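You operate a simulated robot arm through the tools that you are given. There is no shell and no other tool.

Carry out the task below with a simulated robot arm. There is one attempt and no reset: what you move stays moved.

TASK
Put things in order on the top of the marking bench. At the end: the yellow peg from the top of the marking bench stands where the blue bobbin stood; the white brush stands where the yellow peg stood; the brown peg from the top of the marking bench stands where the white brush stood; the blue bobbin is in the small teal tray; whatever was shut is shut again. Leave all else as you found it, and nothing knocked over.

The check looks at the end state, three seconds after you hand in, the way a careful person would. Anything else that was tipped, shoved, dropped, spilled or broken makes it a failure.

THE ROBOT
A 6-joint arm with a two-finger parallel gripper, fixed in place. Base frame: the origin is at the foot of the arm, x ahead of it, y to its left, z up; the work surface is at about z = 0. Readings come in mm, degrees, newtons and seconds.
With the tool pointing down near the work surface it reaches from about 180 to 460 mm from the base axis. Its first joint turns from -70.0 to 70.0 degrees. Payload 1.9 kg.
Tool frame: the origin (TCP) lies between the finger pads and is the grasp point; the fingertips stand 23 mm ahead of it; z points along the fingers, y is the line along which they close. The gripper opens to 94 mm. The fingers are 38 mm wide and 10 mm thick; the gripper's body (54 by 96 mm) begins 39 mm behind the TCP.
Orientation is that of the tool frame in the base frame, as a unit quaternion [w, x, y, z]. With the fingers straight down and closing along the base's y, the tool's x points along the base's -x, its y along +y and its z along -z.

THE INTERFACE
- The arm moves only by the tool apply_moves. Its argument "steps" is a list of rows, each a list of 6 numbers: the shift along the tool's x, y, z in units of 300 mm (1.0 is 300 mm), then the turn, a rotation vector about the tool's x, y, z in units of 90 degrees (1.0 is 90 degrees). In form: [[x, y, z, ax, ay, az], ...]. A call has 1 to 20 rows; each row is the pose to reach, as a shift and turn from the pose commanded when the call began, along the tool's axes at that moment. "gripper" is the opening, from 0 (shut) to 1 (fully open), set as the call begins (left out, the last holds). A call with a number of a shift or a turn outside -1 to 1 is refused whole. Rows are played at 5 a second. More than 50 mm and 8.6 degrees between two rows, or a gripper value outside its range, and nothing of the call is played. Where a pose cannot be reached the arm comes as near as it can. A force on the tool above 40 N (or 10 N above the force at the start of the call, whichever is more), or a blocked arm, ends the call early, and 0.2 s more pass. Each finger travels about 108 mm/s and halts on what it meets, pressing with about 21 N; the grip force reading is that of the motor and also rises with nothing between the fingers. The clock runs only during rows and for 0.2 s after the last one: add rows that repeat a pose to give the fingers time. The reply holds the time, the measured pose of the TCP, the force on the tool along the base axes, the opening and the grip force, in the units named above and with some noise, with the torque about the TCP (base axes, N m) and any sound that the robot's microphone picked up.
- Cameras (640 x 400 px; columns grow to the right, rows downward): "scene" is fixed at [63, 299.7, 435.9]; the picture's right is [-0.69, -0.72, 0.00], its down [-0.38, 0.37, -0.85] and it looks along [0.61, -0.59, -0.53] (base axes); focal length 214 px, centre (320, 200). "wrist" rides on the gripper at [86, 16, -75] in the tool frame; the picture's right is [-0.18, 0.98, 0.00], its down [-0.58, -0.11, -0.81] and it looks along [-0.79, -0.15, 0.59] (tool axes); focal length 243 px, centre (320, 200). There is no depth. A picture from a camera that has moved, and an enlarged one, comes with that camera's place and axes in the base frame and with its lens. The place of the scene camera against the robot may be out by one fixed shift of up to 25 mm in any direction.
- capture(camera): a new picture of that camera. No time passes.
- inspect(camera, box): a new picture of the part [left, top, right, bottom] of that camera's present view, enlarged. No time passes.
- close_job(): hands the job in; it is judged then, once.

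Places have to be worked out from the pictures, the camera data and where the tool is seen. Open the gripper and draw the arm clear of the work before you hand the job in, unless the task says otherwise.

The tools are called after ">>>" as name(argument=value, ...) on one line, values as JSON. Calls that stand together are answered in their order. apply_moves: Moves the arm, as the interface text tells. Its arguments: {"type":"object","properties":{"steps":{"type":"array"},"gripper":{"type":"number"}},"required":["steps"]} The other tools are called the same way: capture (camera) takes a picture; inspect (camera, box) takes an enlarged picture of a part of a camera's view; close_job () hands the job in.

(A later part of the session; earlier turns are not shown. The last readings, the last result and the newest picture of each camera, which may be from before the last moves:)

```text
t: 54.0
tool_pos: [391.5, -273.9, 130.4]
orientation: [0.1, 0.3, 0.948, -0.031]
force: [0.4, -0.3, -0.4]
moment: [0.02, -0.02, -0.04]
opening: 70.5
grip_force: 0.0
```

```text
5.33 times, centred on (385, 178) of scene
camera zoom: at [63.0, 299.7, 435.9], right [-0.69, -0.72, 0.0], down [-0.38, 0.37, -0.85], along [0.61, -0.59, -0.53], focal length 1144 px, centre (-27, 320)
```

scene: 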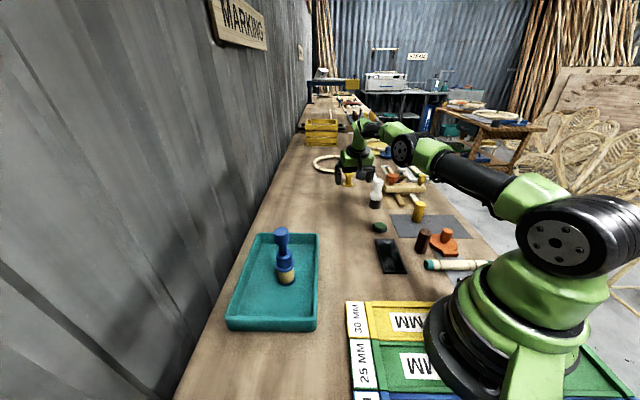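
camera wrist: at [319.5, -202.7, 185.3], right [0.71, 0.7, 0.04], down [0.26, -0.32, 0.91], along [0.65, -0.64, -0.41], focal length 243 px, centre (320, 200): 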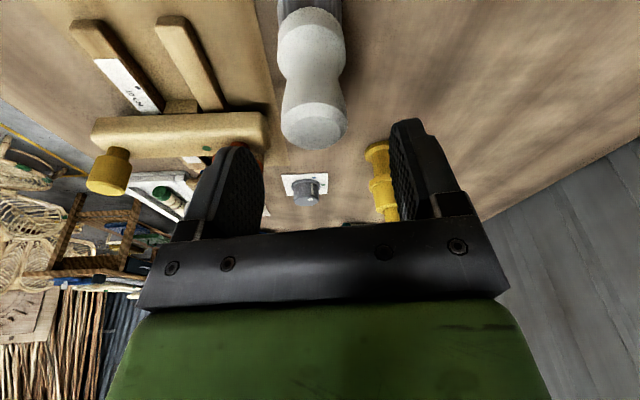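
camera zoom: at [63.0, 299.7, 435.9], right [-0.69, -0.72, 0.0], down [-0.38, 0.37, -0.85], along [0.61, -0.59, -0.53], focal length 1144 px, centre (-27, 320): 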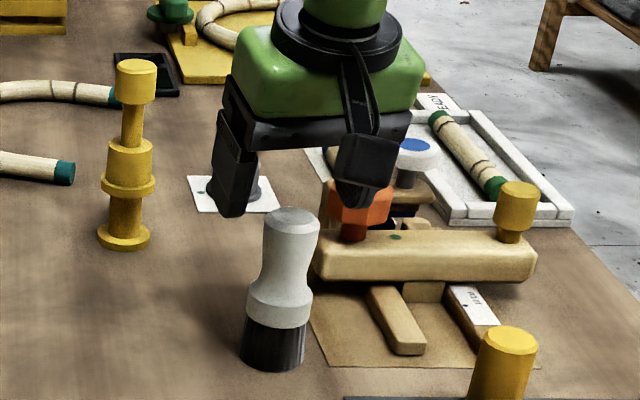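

Brush is centred to ~2 mm; jig parts are over 40 mm from the finger. I correct 2 mm sideways and descend to z ≈ 84 around the head.

>>> apply_moves(steps=[[-0.005, -0.008, 0.001, 0, 0, 0], [0.006, -0.008, 0.051, 0, 0, 0], [0.016, -0.008, 0.101, 0, 0, 0], [0.027, -0.008, 0.151, 0, 0, 0], [0.027, -0.008, 0.151, 0, 0, 0]])

>>> capture(camera="wrist")

>>> inspect(camera="scene", box=[340, 140, 430, 215])

```text
t: 55.2
tool_pos: [391.5, -278.4, 84.7]
orientation: [0.1, 0.301, 0.948, -0.031]
force: [0.5, 0.4, 1.3]
moment: [-0.03, 0.01, 0.0]
opening: 70.5
grip_force: 0.0
```

```text
taken
camera wrist: at [319.1, -207.0, 138.9], right [0.71, 0.7, 0.04], down [0.26, -0.32, 0.91], along [0.65, -0.64, -0.41], focal length 243 px, centre (320, 200)
```

wrist: 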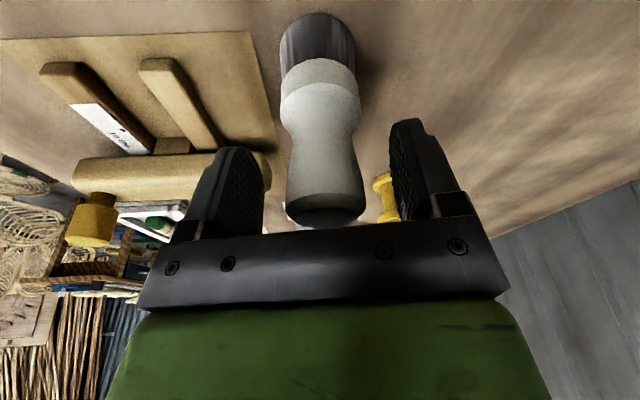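

```text
5.33 times, centred on (385, 178) of scene
camera zoom: at [63.0, 299.7, 435.9], right [-0.69, -0.72, 0.0], down [-0.38, 0.37, -0.85], along [0.61, -0.59, -0.53], focal length 1144 px, centre (-27, 320)
```

zoom: 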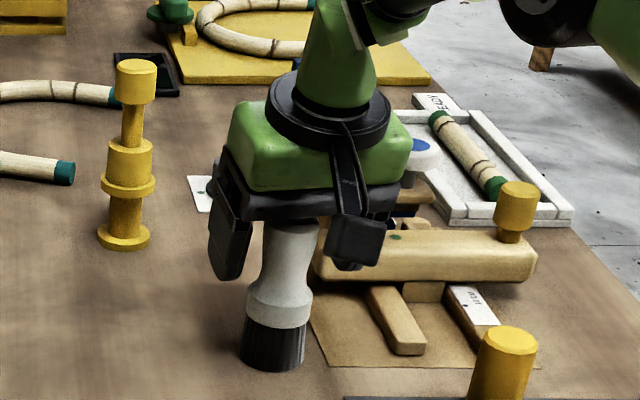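

The brush is between the fingers. I check the base and centring in an enlargement before closing.

>>> inspect(camera="wrist", box=[240, 0, 400, 240])

>>> inspect(camera="scene", box=[350, 160, 410, 215])

```text
1.67 times, centred on (320, 120) of wrist
camera zoom: at [319.1, -207.0, 138.9], right [0.71, 0.7, 0.04], down [0.26, -0.32, 0.91], along [0.65, -0.64, -0.41], focal length 404 px, centre (320, 333)
```

zoom: 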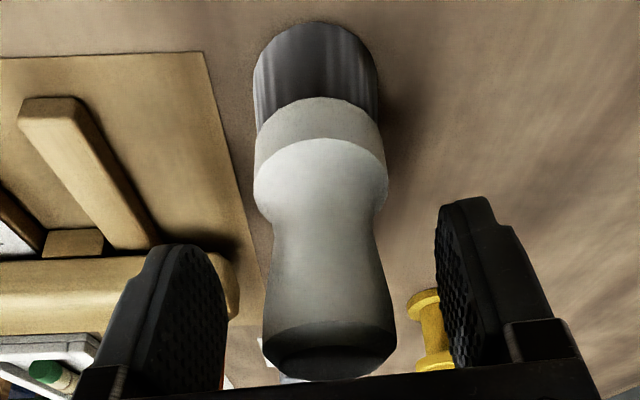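

```text
7.27 times, centred on (380, 188) of scene
camera zoom: at [63.0, 299.7, 435.9], right [-0.69, -0.72, 0.0], down [-0.38, 0.37, -0.85], along [0.61, -0.59, -0.53], focal length 1560 px, centre (-116, 291)
```

zoom: 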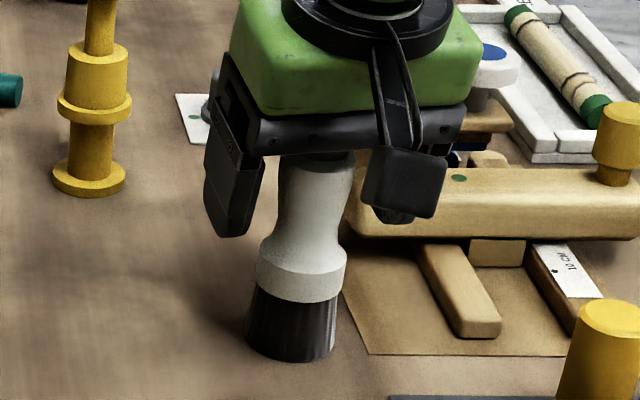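

The brush is ~4 mm inward and ~2 mm sideways of the grasp centre. I nudge by that amount, then close.

>>> apply_moves(steps=[[0.007, 0.003, -0.001, 0, 0, 0], [0.013, 0.007, -0.003, 0, 0, 0], [0.013, 0.007, -0.003, 0, 0, 0]])

>>> apply_moves(steps=[[0, 0, 0, 0, 0, 0], [0, 0, 0, 0, 0, 0], [0, 0, 0, 0, 0, 0], [0, 0, 0, 0, 0, 0]], gripper=0)

>>> capture(camera="wrist")

>>> inspect(camera="scene", box=[350, 160, 410, 215])

```text
t: 56.0
tool_pos: [389.6, -273.9, 85.3]
orientation: [0.1, 0.301, 0.948, -0.031]
force: [0.1, -0.1, -0.4]
moment: [0.02, 0.04, -0.01]
opening: 70.2
grip_force: 0.1
```

```text
t: 57.0
tool_pos: [389.4, -274.5, 84.4]
orientation: [0.1, 0.301, 0.948, -0.031]
force: [0.4, 0.3, 1.4]
moment: [0.01, 0.01, 0.0]
opening: 33.0
grip_force: 21.0
```

```text
taken
camera wrist: at [317.4, -202.7, 139.5], right [0.71, 0.7, 0.04], down [0.26, -0.32, 0.91], along [0.65, -0.64, -0.41], focal length 243 px, centre (320, 200)
```

wrist: 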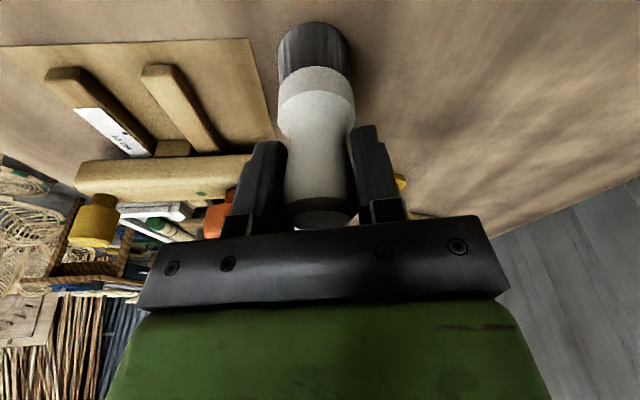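

```text
7.27 times, centred on (380, 188) of scene
camera zoom: at [63.0, 299.7, 435.9], right [-0.69, -0.72, 0.0], down [-0.38, 0.37, -0.85], along [0.61, -0.59, -0.53], focal length 1560 px, centre (-116, 291)
```

zoom: 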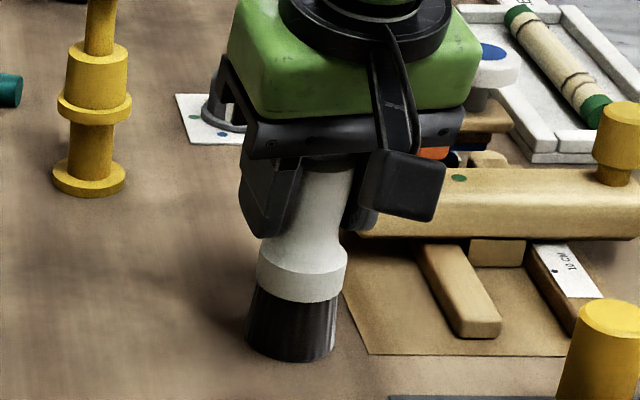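

Grip is firm at 33 mm. The brush was at (389.5,-272.7) just now; its original spot is about (394,-272). I lift it 80 mm.

>>> apply_moves(steps=[[-0.007, 0, -0.033, 0, 0, 0], [-0.021, 0, -0.098, 0, 0, 0], [-0.035, 0, -0.163, 0, 0, 0], [-0.049, 0, -0.228, 0, 0, 0], [-0.055, 0, -0.261, 0, 0, 0], [-0.055, 0, -0.261, 0, 0, 0]])

>>> capture(camera="scene")

>>> capture(camera="wrist")

```text
t: 58.4
tool_pos: [390.8, -271.0, 165.4]
orientation: [0.1, 0.301, 0.948, -0.031]
force: [1.1, -0.8, -1.0]
moment: [0.0, 0.01, 0.03]
opening: 32.8
grip_force: 20.6
```

```text
taken
```

scene: 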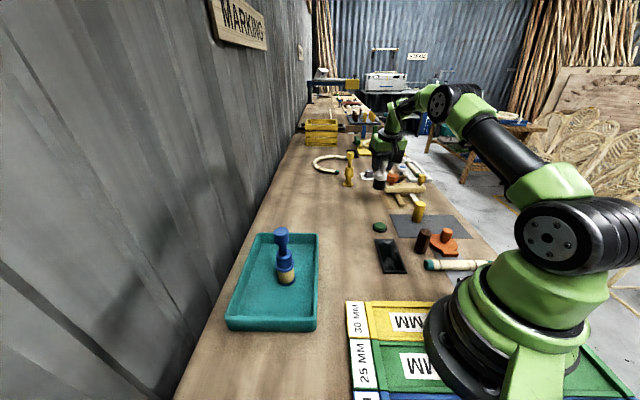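

```text
taken
camera wrist: at [317.0, -201.0, 219.7], right [0.71, 0.7, 0.04], down [0.26, -0.32, 0.91], along [0.65, -0.64, -0.41], focal length 243 px, centre (320, 200)
```

wrist: 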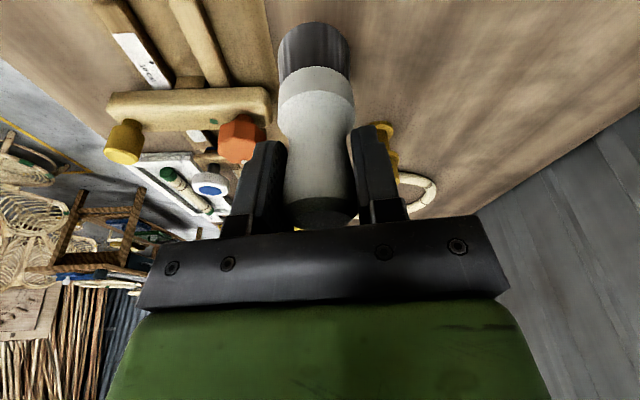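

The brush hangs straight. I carry it to the yellow peg's former spot (323.3,-60.6), staying at this height.

>>> apply_moves(steps=[[0.036, 0.028, -0.008, 0, 0, 0], [0.107, 0.084, -0.023, 0, 0, 0], [0.178, 0.14, -0.038, 0, 0, 0], [0.25, 0.196, -0.053, 0, 0, 0], [0.321, 0.253, -0.068, 0, 0, 0], [0.393, 0.309, -0.083, 0, 0, 0], [0.464, 0.365, -0.098, 0, 0, 0], [0.535, 0.421, -0.113, 0, 0, 0], [0.571, 0.449, -0.121, 0, 0, 0], [0.571, 0.449, -0.121, 0, 0, 0]])

>>> capture(camera="wrist")

>>> capture(camera="scene")

```text
t: 60.6
tool_pos: [326.7, -62.2, 168.8]
orientation: [0.1, 0.301, 0.948, -0.031]
force: [-0.1, -0.1, -1.1]
moment: [0.0, -0.03, -0.01]
opening: 32.9
grip_force: 20.4
```

```text
taken
camera wrist: at [254.3, 9.3, 222.4], right [0.71, 0.7, 0.04], down [0.26, -0.32, 0.91], along [0.65, -0.64, -0.41], focal length 243 px, centre (320, 200)
```

wrist: 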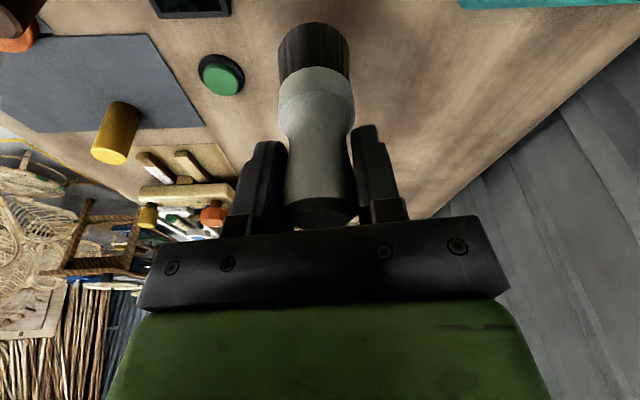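

```text
taken
```

scene: 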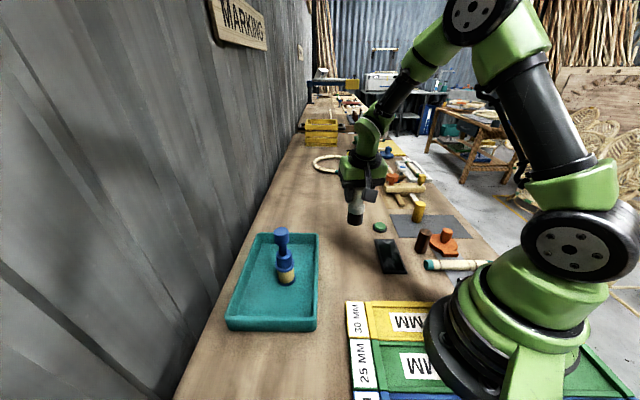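

Slightly off by 3 mm; I correct and lower to about 8 mm above the bench.

>>> apply_moves(steps=[[0.015, -0.003, 0.05, 0, 0, 0], [0.031, -0.006, 0.12, 0, 0, 0], [0.046, -0.006, 0.19, 0, 0, 0], [0.061, -0.006, 0.243, 0, 0, 0], [0.061, -0.006, 0.243, 0, 0, 0]])

>>> capture(camera="wrist")

>>> inspect(camera="scene", box=[300, 170, 420, 270])

```text
t: 61.8
tool_pos: [322.1, -62.0, 93.2]
orientation: [0.1, 0.301, 0.948, -0.031]
force: [0.4, 0.4, -0.9]
moment: [0.0, -0.01, 0.02]
opening: 32.7
grip_force: 21.0
```

```text
taken
camera wrist: at [249.4, 8.7, 146.9], right [0.71, 0.7, 0.04], down [0.26, -0.32, 0.91], along [0.65, -0.64, -0.41], focal length 243 px, centre (320, 200)
```

wrist: 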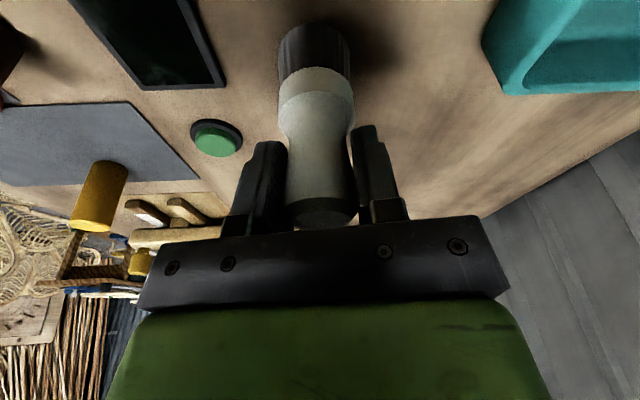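

```text
4.00 times, centred on (360, 220) of scene
camera zoom: at [63.0, 299.7, 435.9], right [-0.69, -0.72, 0.0], down [-0.38, 0.37, -0.85], along [0.61, -0.59, -0.53], focal length 858 px, centre (160, 120)
```

zoom: 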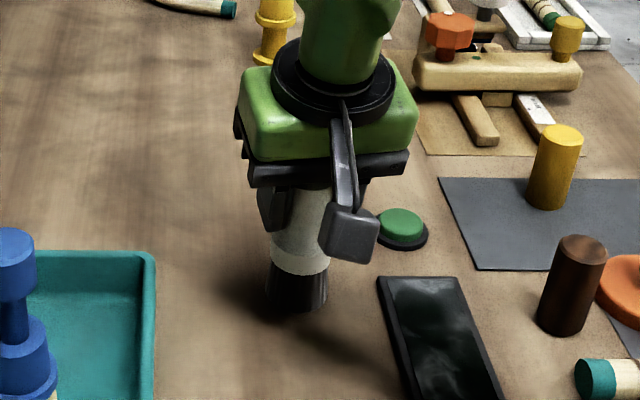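

Within about 2 mm of the target. I correct and lower 5 mm more.

>>> apply_moves(steps=[[-0.005, 0.002, 0.002, 0, 0, 0], [-0.003, 0.002, 0.01, 0, 0, 0], [-0.002, 0.002, 0.0174, 0, 0, 0], [-0.002, 0.002, 0.0174, 0, 0, 0]])

>>> inspect(camera="scene", box=[300, 170, 420, 270])

```text
t: 62.8
tool_pos: [323.6, -62.2, 87.5]
orientation: [0.1, 0.301, 0.948, -0.031]
force: [1.0, -0.6, -1.1]
moment: [-0.02, 0.0, 0.01]
opening: 32.7
grip_force: 21.0
```

```text
4.00 times, centred on (360, 220) of scene
camera zoom: at [63.0, 299.7, 435.9], right [-0.69, -0.72, 0.0], down [-0.38, 0.37, -0.85], along [0.61, -0.59, -0.53], focal length 858 px, centre (160, 120)
```

zoom: 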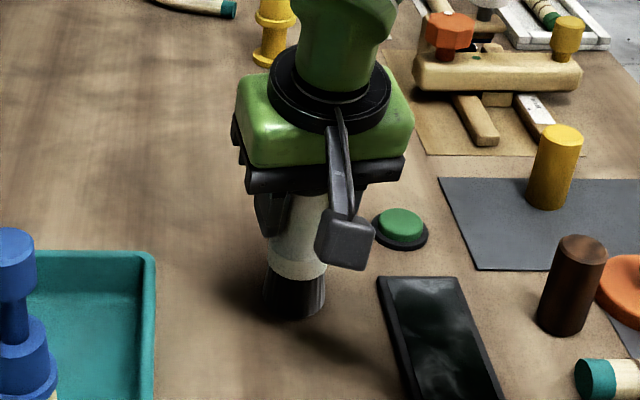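

On target. I lower by the last millimetres until contact.

>>> apply_moves(steps=[[0.001, 0, 0.004, 0, 0, 0], [0.0015, 0, 0.008, 0, 0, 0], [0.0015, 0, 0.008, 0, 0, 0]])

```text
t: 63.6
tool_pos: [322.8, -62.8, 85.1]
orientation: [0.101, 0.301, 0.948, -0.03]
force: [-2.0, 2.3, 13.3]
moment: [0.13, 0.19, -0.07]
opening: 32.4
grip_force: 21.1
```

Contact (13.3 N). I ease up 0.7 mm and release with a moderate opening.

>>> apply_moves(steps=[[-0.0005, 0, -0.0025, 0, 0, 0], [-0.0005, 0, -0.0025, 0, 0, 0]])

>>> apply_moves(steps=[[0, 0, 0, 0, 0, 0], [0, 0, 0, 0, 0, 0], [0, 0, 0, 0, 0, 0]], gripper=0.8)

>>> capture(camera="wrist")

>>> inspect(camera="scene", box=[300, 170, 420, 270])

```text
t: 64.2
tool_pos: [322.6, -61.4, 84.1]
orientation: [0.101, 0.301, 0.948, -0.03]
force: [3.2, -2.8, 9.9]
moment: [-0.11, -0.29, -0.04]
opening: 32.6
grip_force: 20.6
```

```text
t: 65.0
tool_pos: [322.9, -61.7, 83.3]
orientation: [0.099, 0.301, 0.948, -0.031]
force: [0.2, -0.2, -0.9]
moment: [0.0, 0.01, 0.03]
opening: 75.3
grip_force: 0.0
```

```text
taken
camera wrist: at [249.7, 9.6, 139.0], right [0.71, 0.7, 0.04], down [0.26, -0.32, 0.91], along [0.65, -0.64, -0.41], focal length 243 px, centre (320, 200)
```

wrist: 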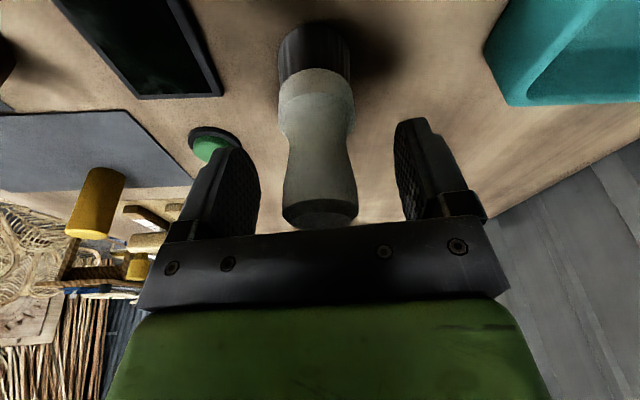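

```text
4.00 times, centred on (360, 220) of scene
camera zoom: at [63.0, 299.7, 435.9], right [-0.69, -0.72, 0.0], down [-0.38, 0.37, -0.85], along [0.61, -0.59, -0.53], focal length 858 px, centre (160, 120)
```

zoom: 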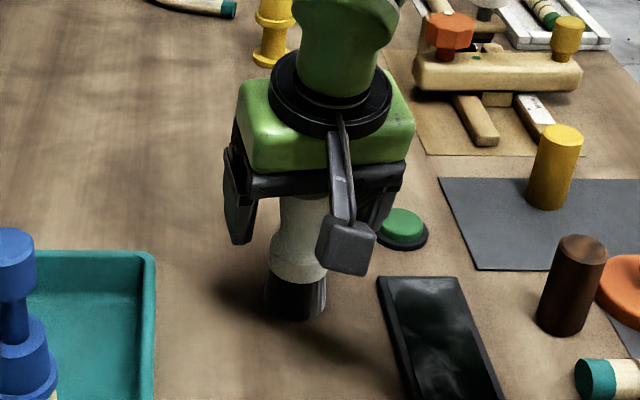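

The brush stands upright at the yellow peg's old spot. I raise the gripper straight up from it.

>>> apply_moves(steps=[[-0.007, 0, -0.033, 0, 0, 0], [-0.021, 0, -0.098, 0, 0, 0], [-0.045, 0, -0.212, 0, 0, 0], [-0.07, 0, -0.33, 0, 0, 0], [-0.09, 0, -0.424, 0, 0, 0], [-0.09, 0, -0.424, 0, 0, 0]])

>>> capture(camera="scene")

>>> inspect(camera="scene", box=[300, 170, 420, 270])

```text
t: 66.4
tool_pos: [322.6, -61.9, 214.8]
orientation: [0.099, 0.301, 0.948, -0.031]
force: [0.1, -0.1, -0.1]
moment: [-0.03, 0.01, 0.02]
opening: 75.3
grip_force: 0.1
```

```text
taken
```

scene: 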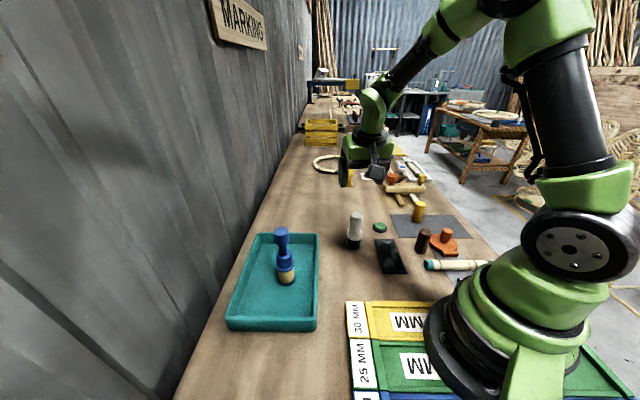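

```text
4.00 times, centred on (360, 220) of scene
camera zoom: at [63.0, 299.7, 435.9], right [-0.69, -0.72, 0.0], down [-0.38, 0.37, -0.85], along [0.61, -0.59, -0.53], focal length 858 px, centre (160, 120)
```

zoom: 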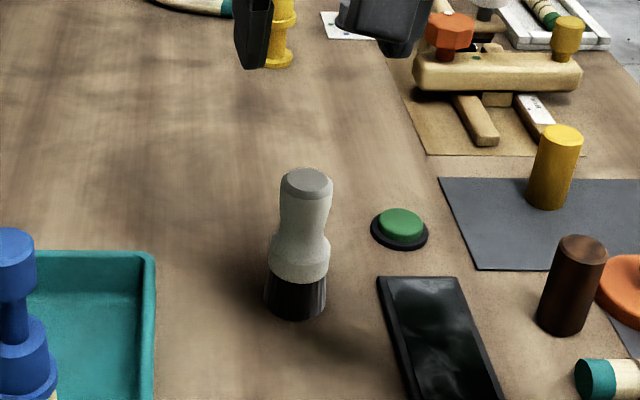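

All good: the brush base matches the old peg position to ~2 mm. Now I move above the brown peg, turning the wrist 60° so the fingers will close clear of the orange disc.

>>> apply_moves(steps=[[0.023, -0.073, 0.008, 0.0173, 0, 0.0815], [0.046, -0.145, 0.016, 0.0347, 0, 0.163], [0.069, -0.218, 0.024, 0.052, 0, 0.2445], [0.092, -0.29, 0.032, 0.0693, 0, 0.326], [0.114, -0.363, 0.04, 0.0866, 0, 0.4075], [0.137, -0.435, 0.048, 0.104, 0, 0.489], [0.16, -0.508, 0.055, 0.1213, 0, 0.5705], [0.183, -0.58, 0.0634, 0.1386, 0, 0.652], [0.183, -0.58, 0.0634, 0.1386, 0, 0.652]])

>>> capture(camera="wrist")

>>> capture(camera="scene")

```text
t: 68.4
tool_pos: [180.5, -174.9, 184.9]
orientation: [0.07, 0.735, 0.67, -0.076]
force: [-0.4, 0.1, 0.1]
moment: [-0.02, 0.0, -0.03]
opening: 75.5
grip_force: 0.0
```

```text
taken
camera wrist: at [206.4, -76.5, 240.1], right [0.96, -0.27, 0.04], down [-0.15, -0.39, 0.91], along [-0.23, -0.88, -0.42], focal length 243 px, centre (320, 200)
```

wrist: 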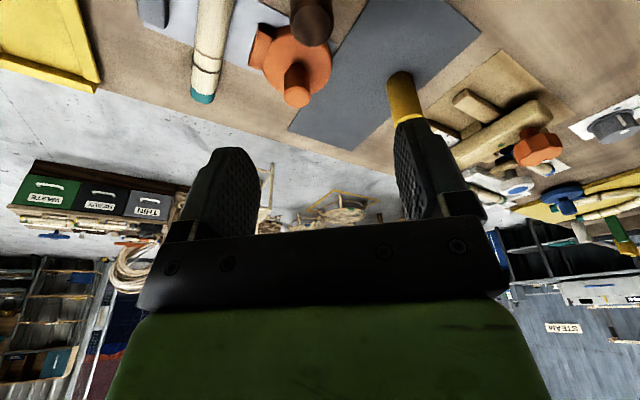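

```text
taken
```

scene: 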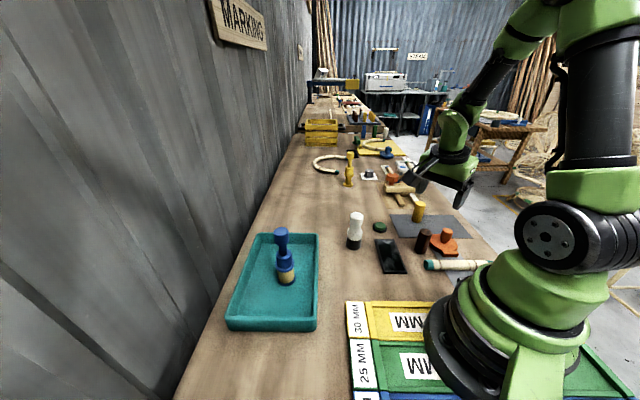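

The brown peg lies right along the expected line below the gripper. I add 3° more tilt, lower to z ≈ 120 and narrow the fingers.

>>> apply_moves(steps=[[0.011, 0, 0.053, 0, -0.01, 0], [0.022, 0, 0.106, 0, -0.02, 0], [0.034, 0, 0.159, 0, -0.033, 0], [0.045, 0, 0.212, 0, -0.033, 0], [0.045, 0, 0.212, 0, -0.033, 0]], gripper=0.6)

>>> capture(camera="wrist")

>>> inspect(camera="wrist", box=[230, 0, 400, 130])

>>> inspect(camera="scene", box=[360, 180, 500, 290])

```text
t: 69.6
tool_pos: [181.8, -176.1, 121.1]
orientation: [0.088, 0.732, 0.669, -0.095]
force: [0.0, 1.3, 0.2]
moment: [-0.04, 0.01, -0.06]
opening: 56.5
grip_force: 0.0
```

```text
taken
camera wrist: at [207.2, -75.0, 170.9], right [0.96, -0.27, 0.05], down [-0.14, -0.34, 0.93], along [-0.23, -0.9, -0.37], focal length 243 px, centre (320, 200)
```

wrist: 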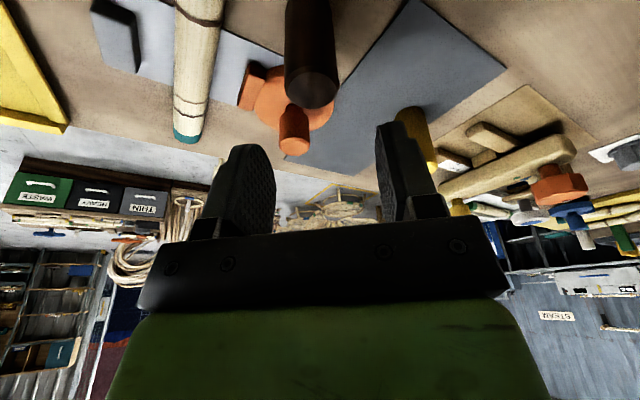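

```text
3.08 times, centred on (315, 65) of wrist
camera zoom: at [207.2, -75.0, 170.9], right [0.96, -0.27, 0.05], down [-0.14, -0.34, 0.93], along [-0.23, -0.9, -0.37], focal length 746 px, centre (335, 615)
```

zoom: 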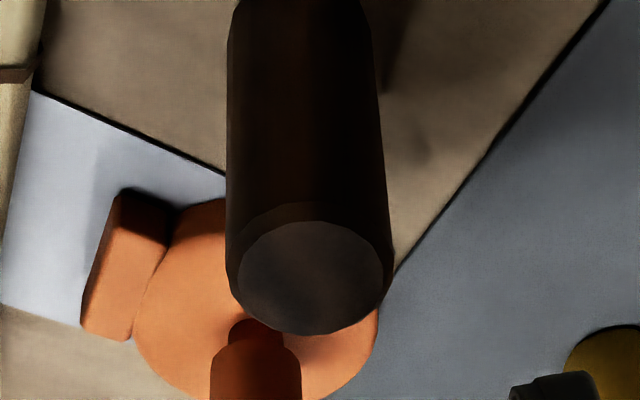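

```text
3.64 times, centred on (430, 235) of scene
camera zoom: at [63.0, 299.7, 435.9], right [-0.69, -0.72, 0.0], down [-0.38, 0.37, -0.85], along [0.61, -0.59, -0.53], focal length 780 px, centre (-80, 73)
```

zoom: 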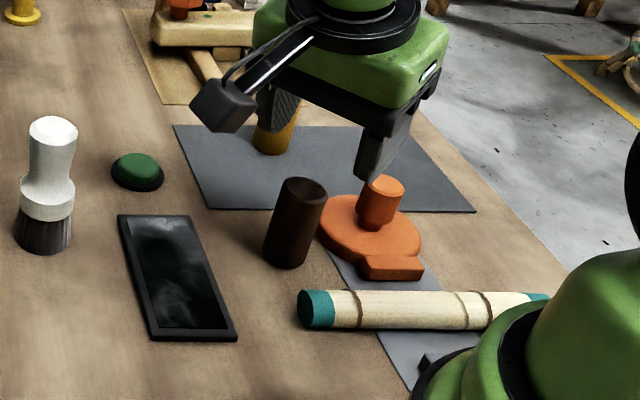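

The peg is ~2 mm off; I correct and descend to z ≈ 80 first, then look again.

>>> apply_moves(steps=[[-0.0065, -0.007, 0.0017, 0, 0, 0], [0.005, -0.007, 0.044, 0, 0, 0], [0.017, -0.007, 0.087, 0, 0, 0], [0.0285, -0.007, 0.1325, 0, 0, 0], [0.0285, -0.007, 0.1325, 0, 0, 0]])

>>> capture(camera="wrist")

>>> inspect(camera="wrist", box=[220, 40, 420, 240])

>>> inspect(camera="scene", box=[380, 190, 480, 280])

```text
t: 70.8
tool_pos: [179.5, -175.4, 77.6]
orientation: [0.088, 0.732, 0.669, -0.096]
force: [0.3, 0.1, 0.0]
moment: [0.02, 0.0, 0.03]
opening: 56.3
grip_force: 0.0
```

```text
taken
camera wrist: at [205.1, -75.1, 128.3], right [0.96, -0.27, 0.05], down [-0.14, -0.34, 0.93], along [-0.23, -0.9, -0.37], focal length 243 px, centre (320, 200)
```

wrist: 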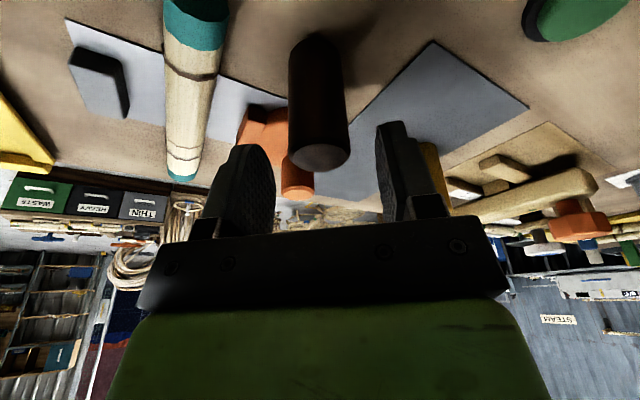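

```text
2.00 times, centred on (320, 140) of wrist
camera zoom: at [205.1, -75.1, 128.3], right [0.96, -0.27, 0.05], down [-0.14, -0.34, 0.93], along [-0.23, -0.9, -0.37], focal length 485 px, centre (320, 320)
```

zoom: 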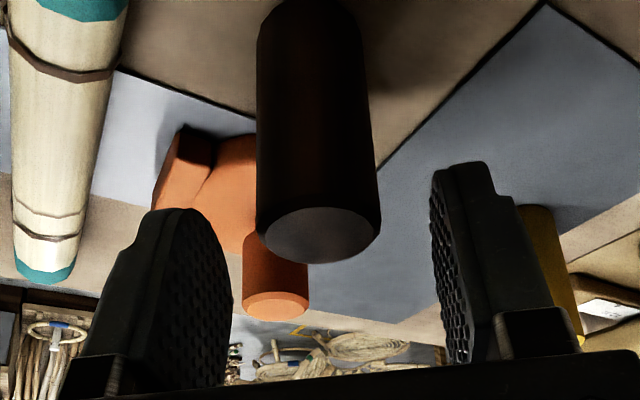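

```text
4.44 times, centred on (430, 235) of scene
camera zoom: at [63.0, 299.7, 435.9], right [-0.69, -0.72, 0.0], down [-0.38, 0.37, -0.85], along [0.61, -0.59, -0.53], focal length 953 px, centre (-169, 44)
```

zoom: 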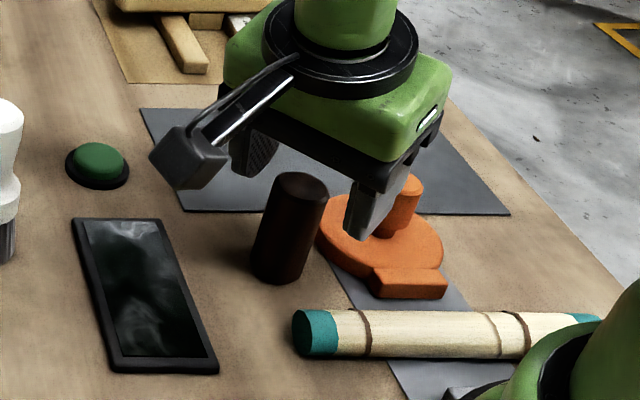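

Lateral centring is within 1 mm, forward within ~2 mm. I lower to z ≈ 45.

>>> apply_moves(steps=[[0.0095, 0, 0.0354, 0, 0, 0], [0.019, 0, 0.0709, 0, 0, 0], [0.0285, 0, 0.1063, 0, 0, 0], [0.0285, 0, 0.1063, 0, 0, 0]])

>>> capture(camera="wrist")

>>> inspect(camera="wrist", box=[220, 40, 420, 240])

>>> inspect(camera="scene", box=[380, 190, 480, 280])

```text
t: 71.8
tool_pos: [192.7, -185.2, 55.4]
orientation: [0.085, 0.732, 0.669, -0.095]
force: [0.3, 0.0, -0.4]
moment: [0.03, -0.04, 0.0]
opening: 56.3
grip_force: 0.1
out of reach, approached as far as the arm can: row 1, 2, 3, 4
```

```text
taken
camera wrist: at [218.8, -84.3, 105.5], right [0.96, -0.27, 0.05], down [-0.14, -0.34, 0.93], along [-0.23, -0.9, -0.37], focal length 243 px, centre (320, 200)
```

wrist: 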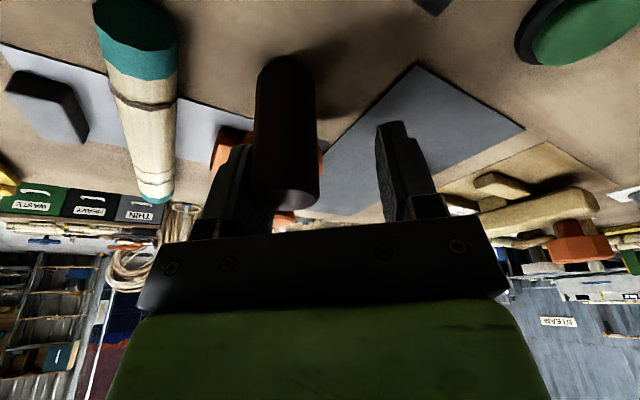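

```text
2.00 times, centred on (320, 140) of wrist
camera zoom: at [218.8, -84.3, 105.5], right [0.96, -0.27, 0.05], down [-0.14, -0.34, 0.93], along [-0.23, -0.9, -0.37], focal length 485 px, centre (320, 320)
```

zoom: 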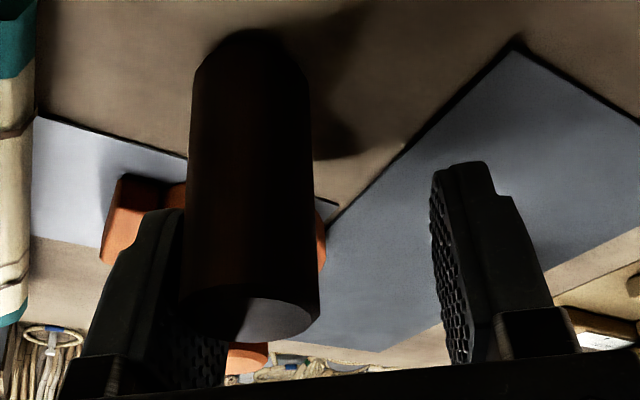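

```text
4.44 times, centred on (430, 235) of scene
camera zoom: at [63.0, 299.7, 435.9], right [-0.69, -0.72, 0.0], down [-0.38, 0.37, -0.85], along [0.61, -0.59, -0.53], focal length 953 px, centre (-169, 44)
```

zoom: 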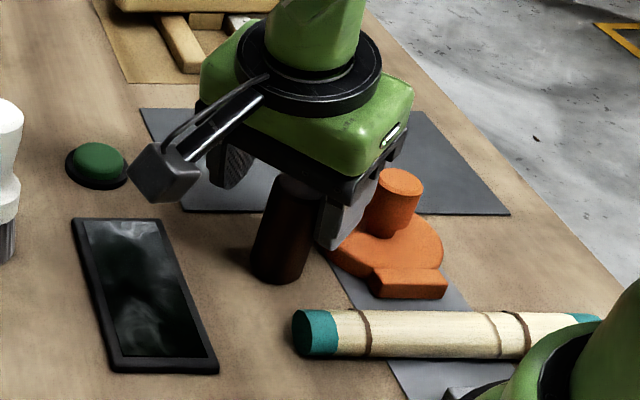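

The pose with sideways tilt became unreachable low down and the arm drifted 12 mm, so one finger is now close to the peg. The peg hasn't moved. I go back up to the earlier reachable pose (which re-centres) and then higher.

>>> apply_moves(steps=[[-0.0285, 0, -0.1063, 0, 0, 0], [-0.038, 0, -0.142, 0, 0, 0], [-0.066, 0, -0.248, 0, 0, 0], [-0.095, 0, -0.354, 0, 0, 0], [-0.095, 0, -0.354, 0, 0, 0]])

>>> capture(camera="wrist")

>>> inspect(camera="scene", box=[380, 190, 480, 280])

```text
t: 73.0
tool_pos: [191.8, -185.7, 166.3]
orientation: [0.088, 0.732, 0.668, -0.094]
force: [0.1, 0.2, 0.0]
moment: [-0.02, 0.0, -0.04]
opening: 56.4
grip_force: 0.1
```

```text
taken
camera wrist: at [217.2, -83.7, 215.5], right [0.96, -0.27, 0.05], down [-0.14, -0.34, 0.93], along [-0.23, -0.9, -0.37], focal length 243 px, centre (320, 200)
```

wrist: 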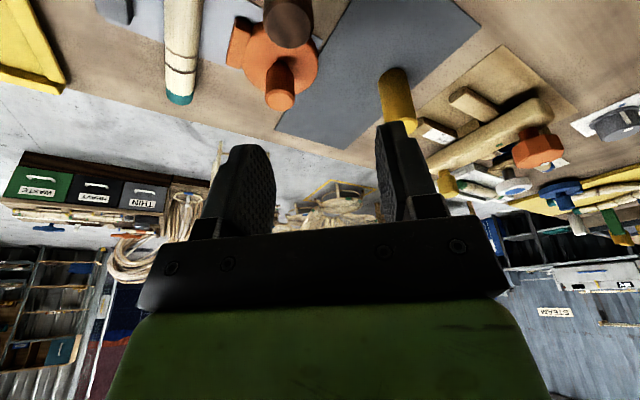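

```text
4.44 times, centred on (430, 235) of scene
camera zoom: at [63.0, 299.7, 435.9], right [-0.69, -0.72, 0.0], down [-0.38, 0.37, -0.85], along [0.61, -0.59, -0.53], focal length 953 px, centre (-169, 44)
```

zoom: 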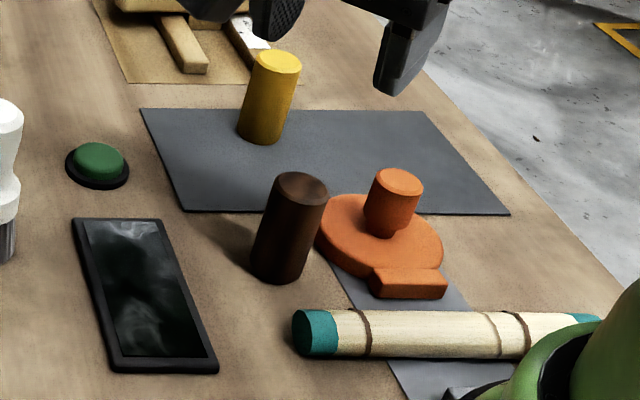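

The peg is untouched. I now turn the wrist so its look direction is radial (about −44°), where the tilt is well-behaved, and hover over the peg.

>>> apply_moves(steps=[[0.006, -0.005, 0.006, -0.021, 0, -0.0782], [0.012, -0.01, 0.012, -0.0419, 0, -0.1564], [0.018, -0.015, 0.019, -0.0629, 0, -0.2346], [0.024, -0.021, 0.025, -0.0838, 0, -0.3127], [0.03, -0.026, 0.031, -0.1048, 0, -0.3909], [0.036, -0.031, 0.038, -0.1257, 0, -0.4691], [0.042, -0.036, 0.044, -0.1467, 0, -0.5473], [0.042, -0.036, 0.044, -0.1467, 0, -0.5473]])

>>> apply_moves(steps=[[0, 0, 0, 0, 0.0167, 0], [0, 0, 0, 0, 0.0333, 0], [0, 0, 0, 0, 0.0333, 0]])

>>> capture(camera="wrist")

>>> inspect(camera="wrist", box=[230, 0, 400, 110])

```text
t: 74.8
tool_pos: [185.1, -174.9, 150.5]
orientation: [0.12, 0.391, 0.911, -0.05]
force: [-0.1, 0.3, 0.0]
moment: [-0.03, -0.01, 0.01]
opening: 56.7
grip_force: 0.1
```

```text
t: 75.6
tool_pos: [185.2, -175.5, 150.8]
orientation: [0.098, 0.374, 0.921, -0.038]
force: [0.5, 0.2, 0.2]
moment: [-0.01, -0.05, 0.01]
opening: 56.2
grip_force: 0.0
```

```text
taken
camera wrist: at [124.5, -94.9, 205.2], right [0.81, 0.58, 0.04], down [0.21, -0.36, 0.91], along [0.54, -0.73, -0.41], focal length 243 px, centre (320, 200)
```

wrist: 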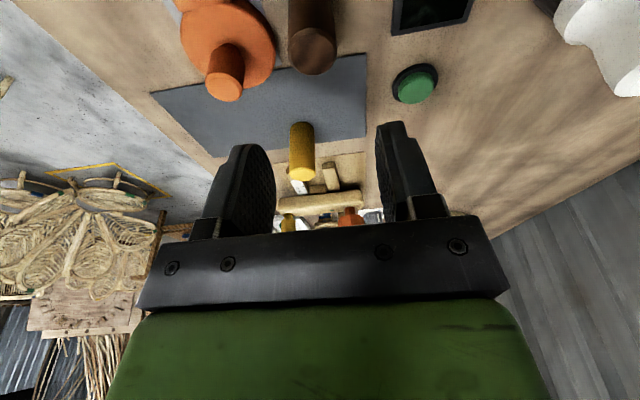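

```text
3.64 times, centred on (315, 55) of wrist
camera zoom: at [124.5, -94.9, 205.2], right [0.81, 0.58, 0.04], down [0.21, -0.36, 0.91], along [0.54, -0.73, -0.41], focal length 882 px, centre (338, 727)
```

zoom: 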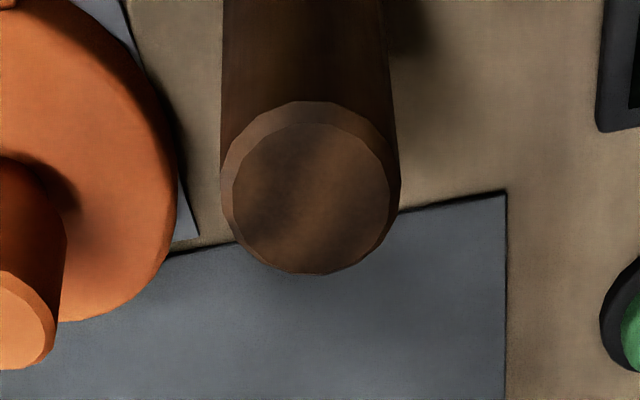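

The tilt is now radial (look −44°). The peg is ~4 mm inward of the axis; the disc edge is ~35 mm to the side, so I narrow the opening to ~46 mm and lower to z ≈ 95 to check.

>>> apply_moves(steps=[[0.013, -0.002, 0.0, 0, 0, 0], [0.025, -0.002, 0.06, 0, 0, 0], [0.038, -0.002, 0.12, 0, 0, 0], [0.051, -0.002, 0.1757, 0, 0, 0], [0.051, -0.002, 0.1757, 0, 0, 0]], gripper=0.49)

>>> capture(camera="wrist")

>>> inspect(camera="wrist", box=[220, 20, 420, 220])

>>> inspect(camera="scene", box=[380, 190, 480, 280])

```text
t: 76.8
tool_pos: [181.1, -171.8, 97.2]
orientation: [0.098, 0.374, 0.922, -0.037]
force: [-0.8, 0.0, -0.4]
moment: [0.02, -0.01, -0.01]
opening: 46.1
grip_force: 0.1
```

```text
taken
camera wrist: at [121.5, -91.4, 151.0], right [0.81, 0.58, 0.04], down [0.21, -0.36, 0.91], along [0.54, -0.73, -0.41], focal length 243 px, centre (320, 200)
```

wrist: 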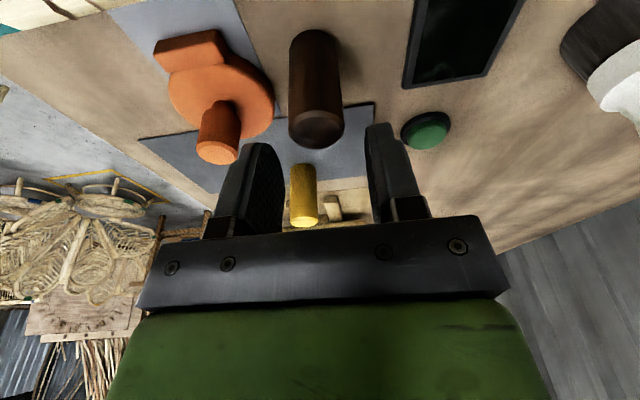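

```text
2.00 times, centred on (320, 120) of wrist
camera zoom: at [121.5, -91.4, 151.0], right [0.81, 0.58, 0.04], down [0.21, -0.36, 0.91], along [0.54, -0.73, -0.41], focal length 485 px, centre (320, 360)
```

zoom: 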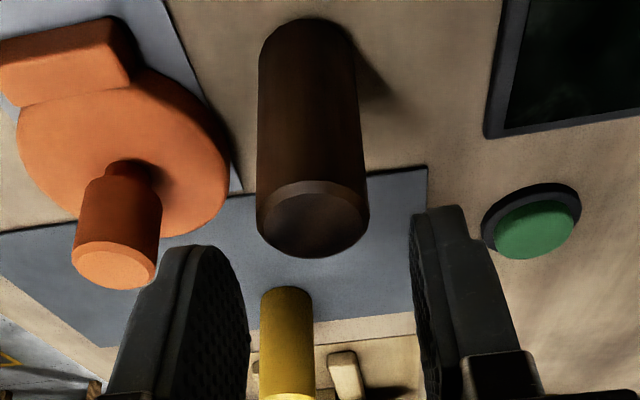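

```text
4.44 times, centred on (430, 235) of scene
camera zoom: at [63.0, 299.7, 435.9], right [-0.69, -0.72, 0.0], down [-0.38, 0.37, -0.85], along [0.61, -0.59, -0.53], focal length 953 px, centre (-169, 44)
```

zoom: 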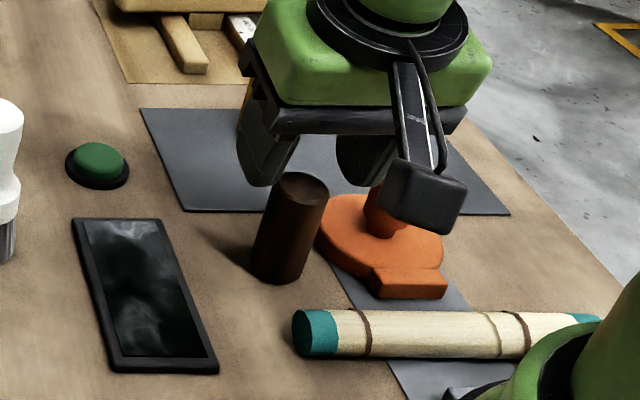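

Aligned to ~2 mm. I correct and descend to z ≈ 48 around the brown peg.

>>> apply_moves(steps=[[-0.0065, -0.004, 0.0013, 0, 0, 0], [0.0045, -0.004, 0.053, 0, 0, 0], [0.0155, -0.004, 0.105, 0, 0, 0], [0.0264, -0.004, 0.1562, 0, 0, 0], [0.0264, -0.004, 0.1562, 0, 0, 0]])

>>> capture(camera="wrist")

>>> inspect(camera="wrist", box=[220, 40, 420, 240])

>>> inspect(camera="scene", box=[380, 190, 480, 280])

```text
t: 78.0
tool_pos: [182.8, -175.0, 49.5]
orientation: [0.097, 0.374, 0.922, -0.038]
force: [-0.8, 1.0, -0.6]
moment: [0.03, 0.0, 0.01]
opening: 46.4
grip_force: 0.2
```

```text
taken
camera wrist: at [123.2, -93.4, 105.1], right [0.81, 0.58, 0.04], down [0.21, -0.36, 0.91], along [0.54, -0.73, -0.41], focal length 243 px, centre (320, 200)
```

wrist: 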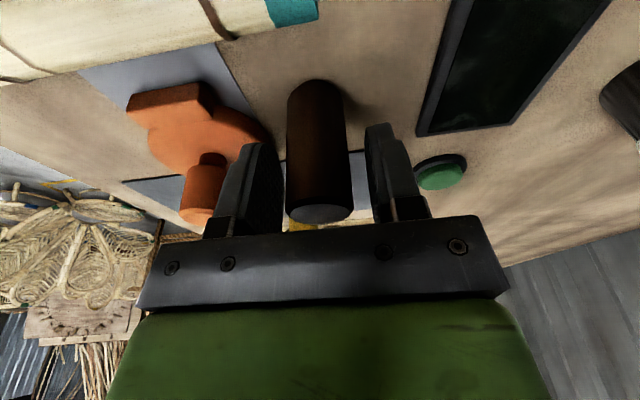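

```text
2.00 times, centred on (320, 140) of wrist
camera zoom: at [123.2, -93.4, 105.1], right [0.81, 0.58, 0.04], down [0.21, -0.36, 0.91], along [0.54, -0.73, -0.41], focal length 485 px, centre (320, 320)
```

zoom: 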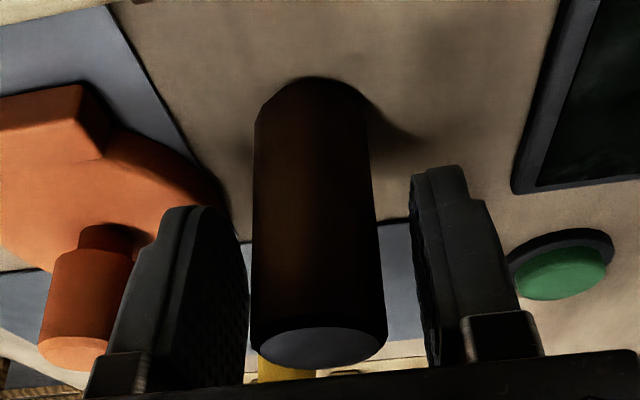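

```text
4.44 times, centred on (430, 235) of scene
camera zoom: at [63.0, 299.7, 435.9], right [-0.69, -0.72, 0.0], down [-0.38, 0.37, -0.85], along [0.61, -0.59, -0.53], focal length 953 px, centre (-169, 44)
```

zoom: 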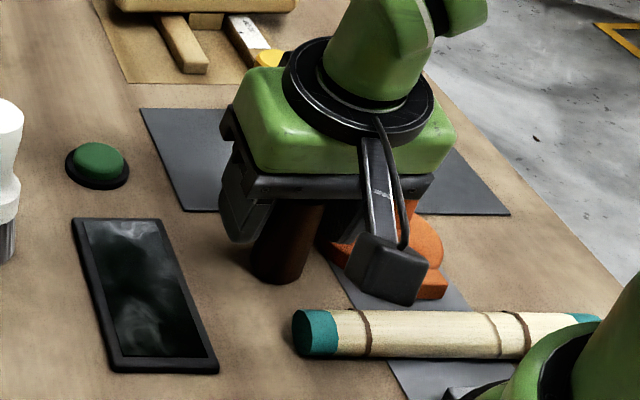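

The peg is centred between the fingers. I close the gripper.

>>> apply_moves(steps=[[0, 0, 0, 0, 0, 0], [0, 0, 0, 0, 0, 0], [0, 0, 0, 0, 0, 0], [0, 0, 0, 0, 0, 0]], gripper=0)

>>> inspect(camera="wrist", box=[220, 40, 420, 240])

```text
t: 79.0
tool_pos: [184.1, -175.9, 50.9]
orientation: [0.098, 0.373, 0.922, -0.037]
force: [0.2, 0.7, -0.3]
moment: [-0.01, 0.01, -0.03]
opening: 28.9
grip_force: 20.9
```

```text
2.00 times, centred on (320, 140) of wrist
camera zoom: at [123.2, -93.4, 105.3], right [0.81, 0.58, 0.04], down [0.21, -0.36, 0.91], along [0.54, -0.73, -0.41], focal length 485 px, centre (320, 320)
```

zoom: 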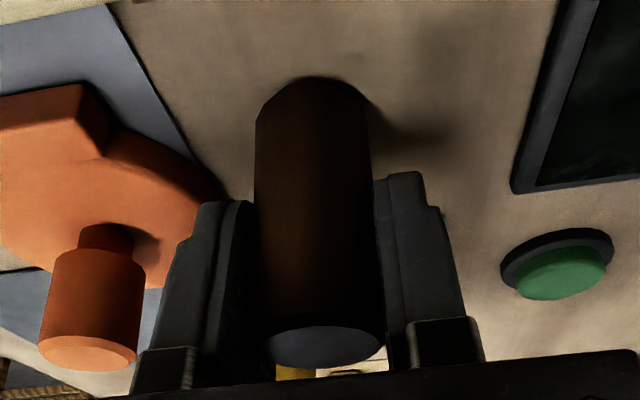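

Gripped at 28.9 mm. I lift 80 mm.

>>> apply_moves(steps=[[-0.007, 0, -0.033, 0, 0, 0], [-0.021, 0, -0.098, 0, 0, 0], [-0.035, 0, -0.163, 0, 0, 0], [-0.049, 0, -0.228, 0, 0, 0], [-0.0555, 0, -0.261, 0, 0, 0], [-0.0555, 0, -0.261, 0, 0, 0]])

>>> capture(camera="wrist")

>>> capture(camera="scene")

```text
t: 80.4
tool_pos: [180.3, -176.3, 129.8]
orientation: [0.096, 0.374, 0.921, -0.04]
force: [0.6, 0.0, -0.4]
moment: [-0.04, -0.01, 0.04]
opening: 28.8
grip_force: 21.1
```

```text
taken
camera wrist: at [120.7, -93.9, 184.5], right [0.81, 0.58, 0.04], down [0.21, -0.36, 0.91], along [0.54, -0.73, -0.41], focal length 243 px, centre (320, 200)
```

wrist: 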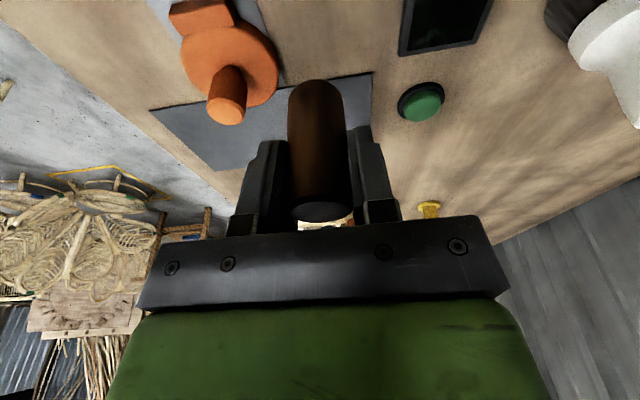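

```text
taken
```

scene: 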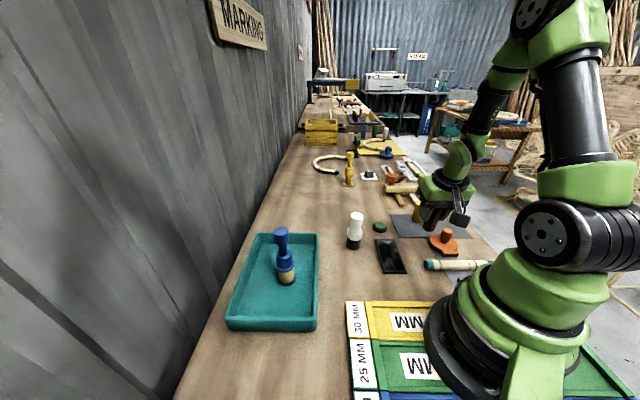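

Peg held upright. I carry it outward toward the brush's original spot, stopping a little short, turning to look −35°.

>>> apply_moves(steps=[[-0.042, 0.016, 0.008, -0.0013, 0, -0.006], [-0.125, 0.047, 0.025, -0.004, 0, -0.019], [-0.208, 0.079, 0.041, -0.0066, 0, -0.031], [-0.292, 0.11, 0.058, -0.0093, 0, -0.044], [-0.375, 0.142, 0.074, -0.012, 0, -0.056], [-0.458, 0.173, 0.09, -0.0146, 0, -0.069], [-0.542, 0.205, 0.107, -0.0173, 0, -0.081], [-0.625, 0.236, 0.123, -0.02, 0, -0.094], [-0.667, 0.252, 0.1317, -0.0213, 0, -0.1], [-0.667, 0.252, 0.1317, -0.0213, 0, -0.1]])

>>> capture(camera="wrist")

>>> inspect(camera="scene", box=[340, 140, 440, 220])

```text
t: 82.6
tool_pos: [379.9, -264.1, 129.4]
orientation: [0.1, 0.298, 0.949, -0.029]
force: [0.0, -0.5, 0.7]
moment: [-0.03, 0.03, 0.03]
opening: 29.2
grip_force: 20.9
```

```text
taken
camera wrist: at [307.6, -192.8, 183.8], right [0.71, 0.7, 0.04], down [0.27, -0.32, 0.91], along [0.65, -0.63, -0.41], focal length 243 px, centre (320, 200)
```

wrist: 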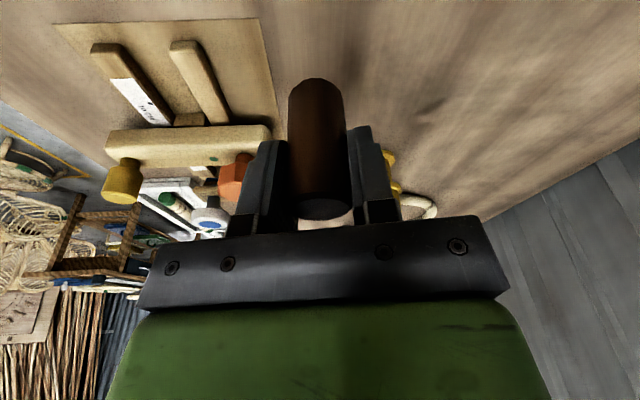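

```text
5.00 times, centred on (390, 180) of scene
camera zoom: at [63.0, 299.7, 435.9], right [-0.69, -0.72, 0.0], down [-0.38, 0.37, -0.85], along [0.61, -0.59, -0.53], focal length 1072 px, centre (-30, 300)
```

zoom: 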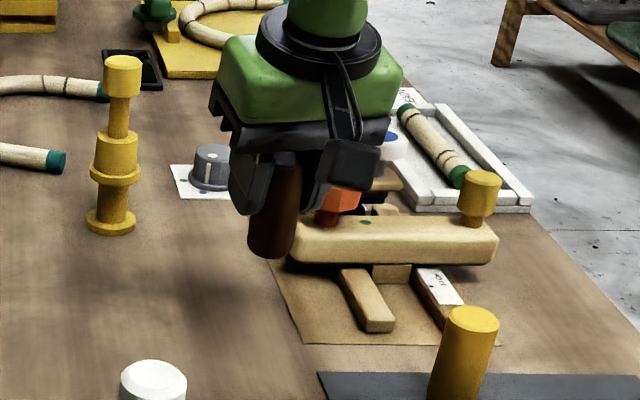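

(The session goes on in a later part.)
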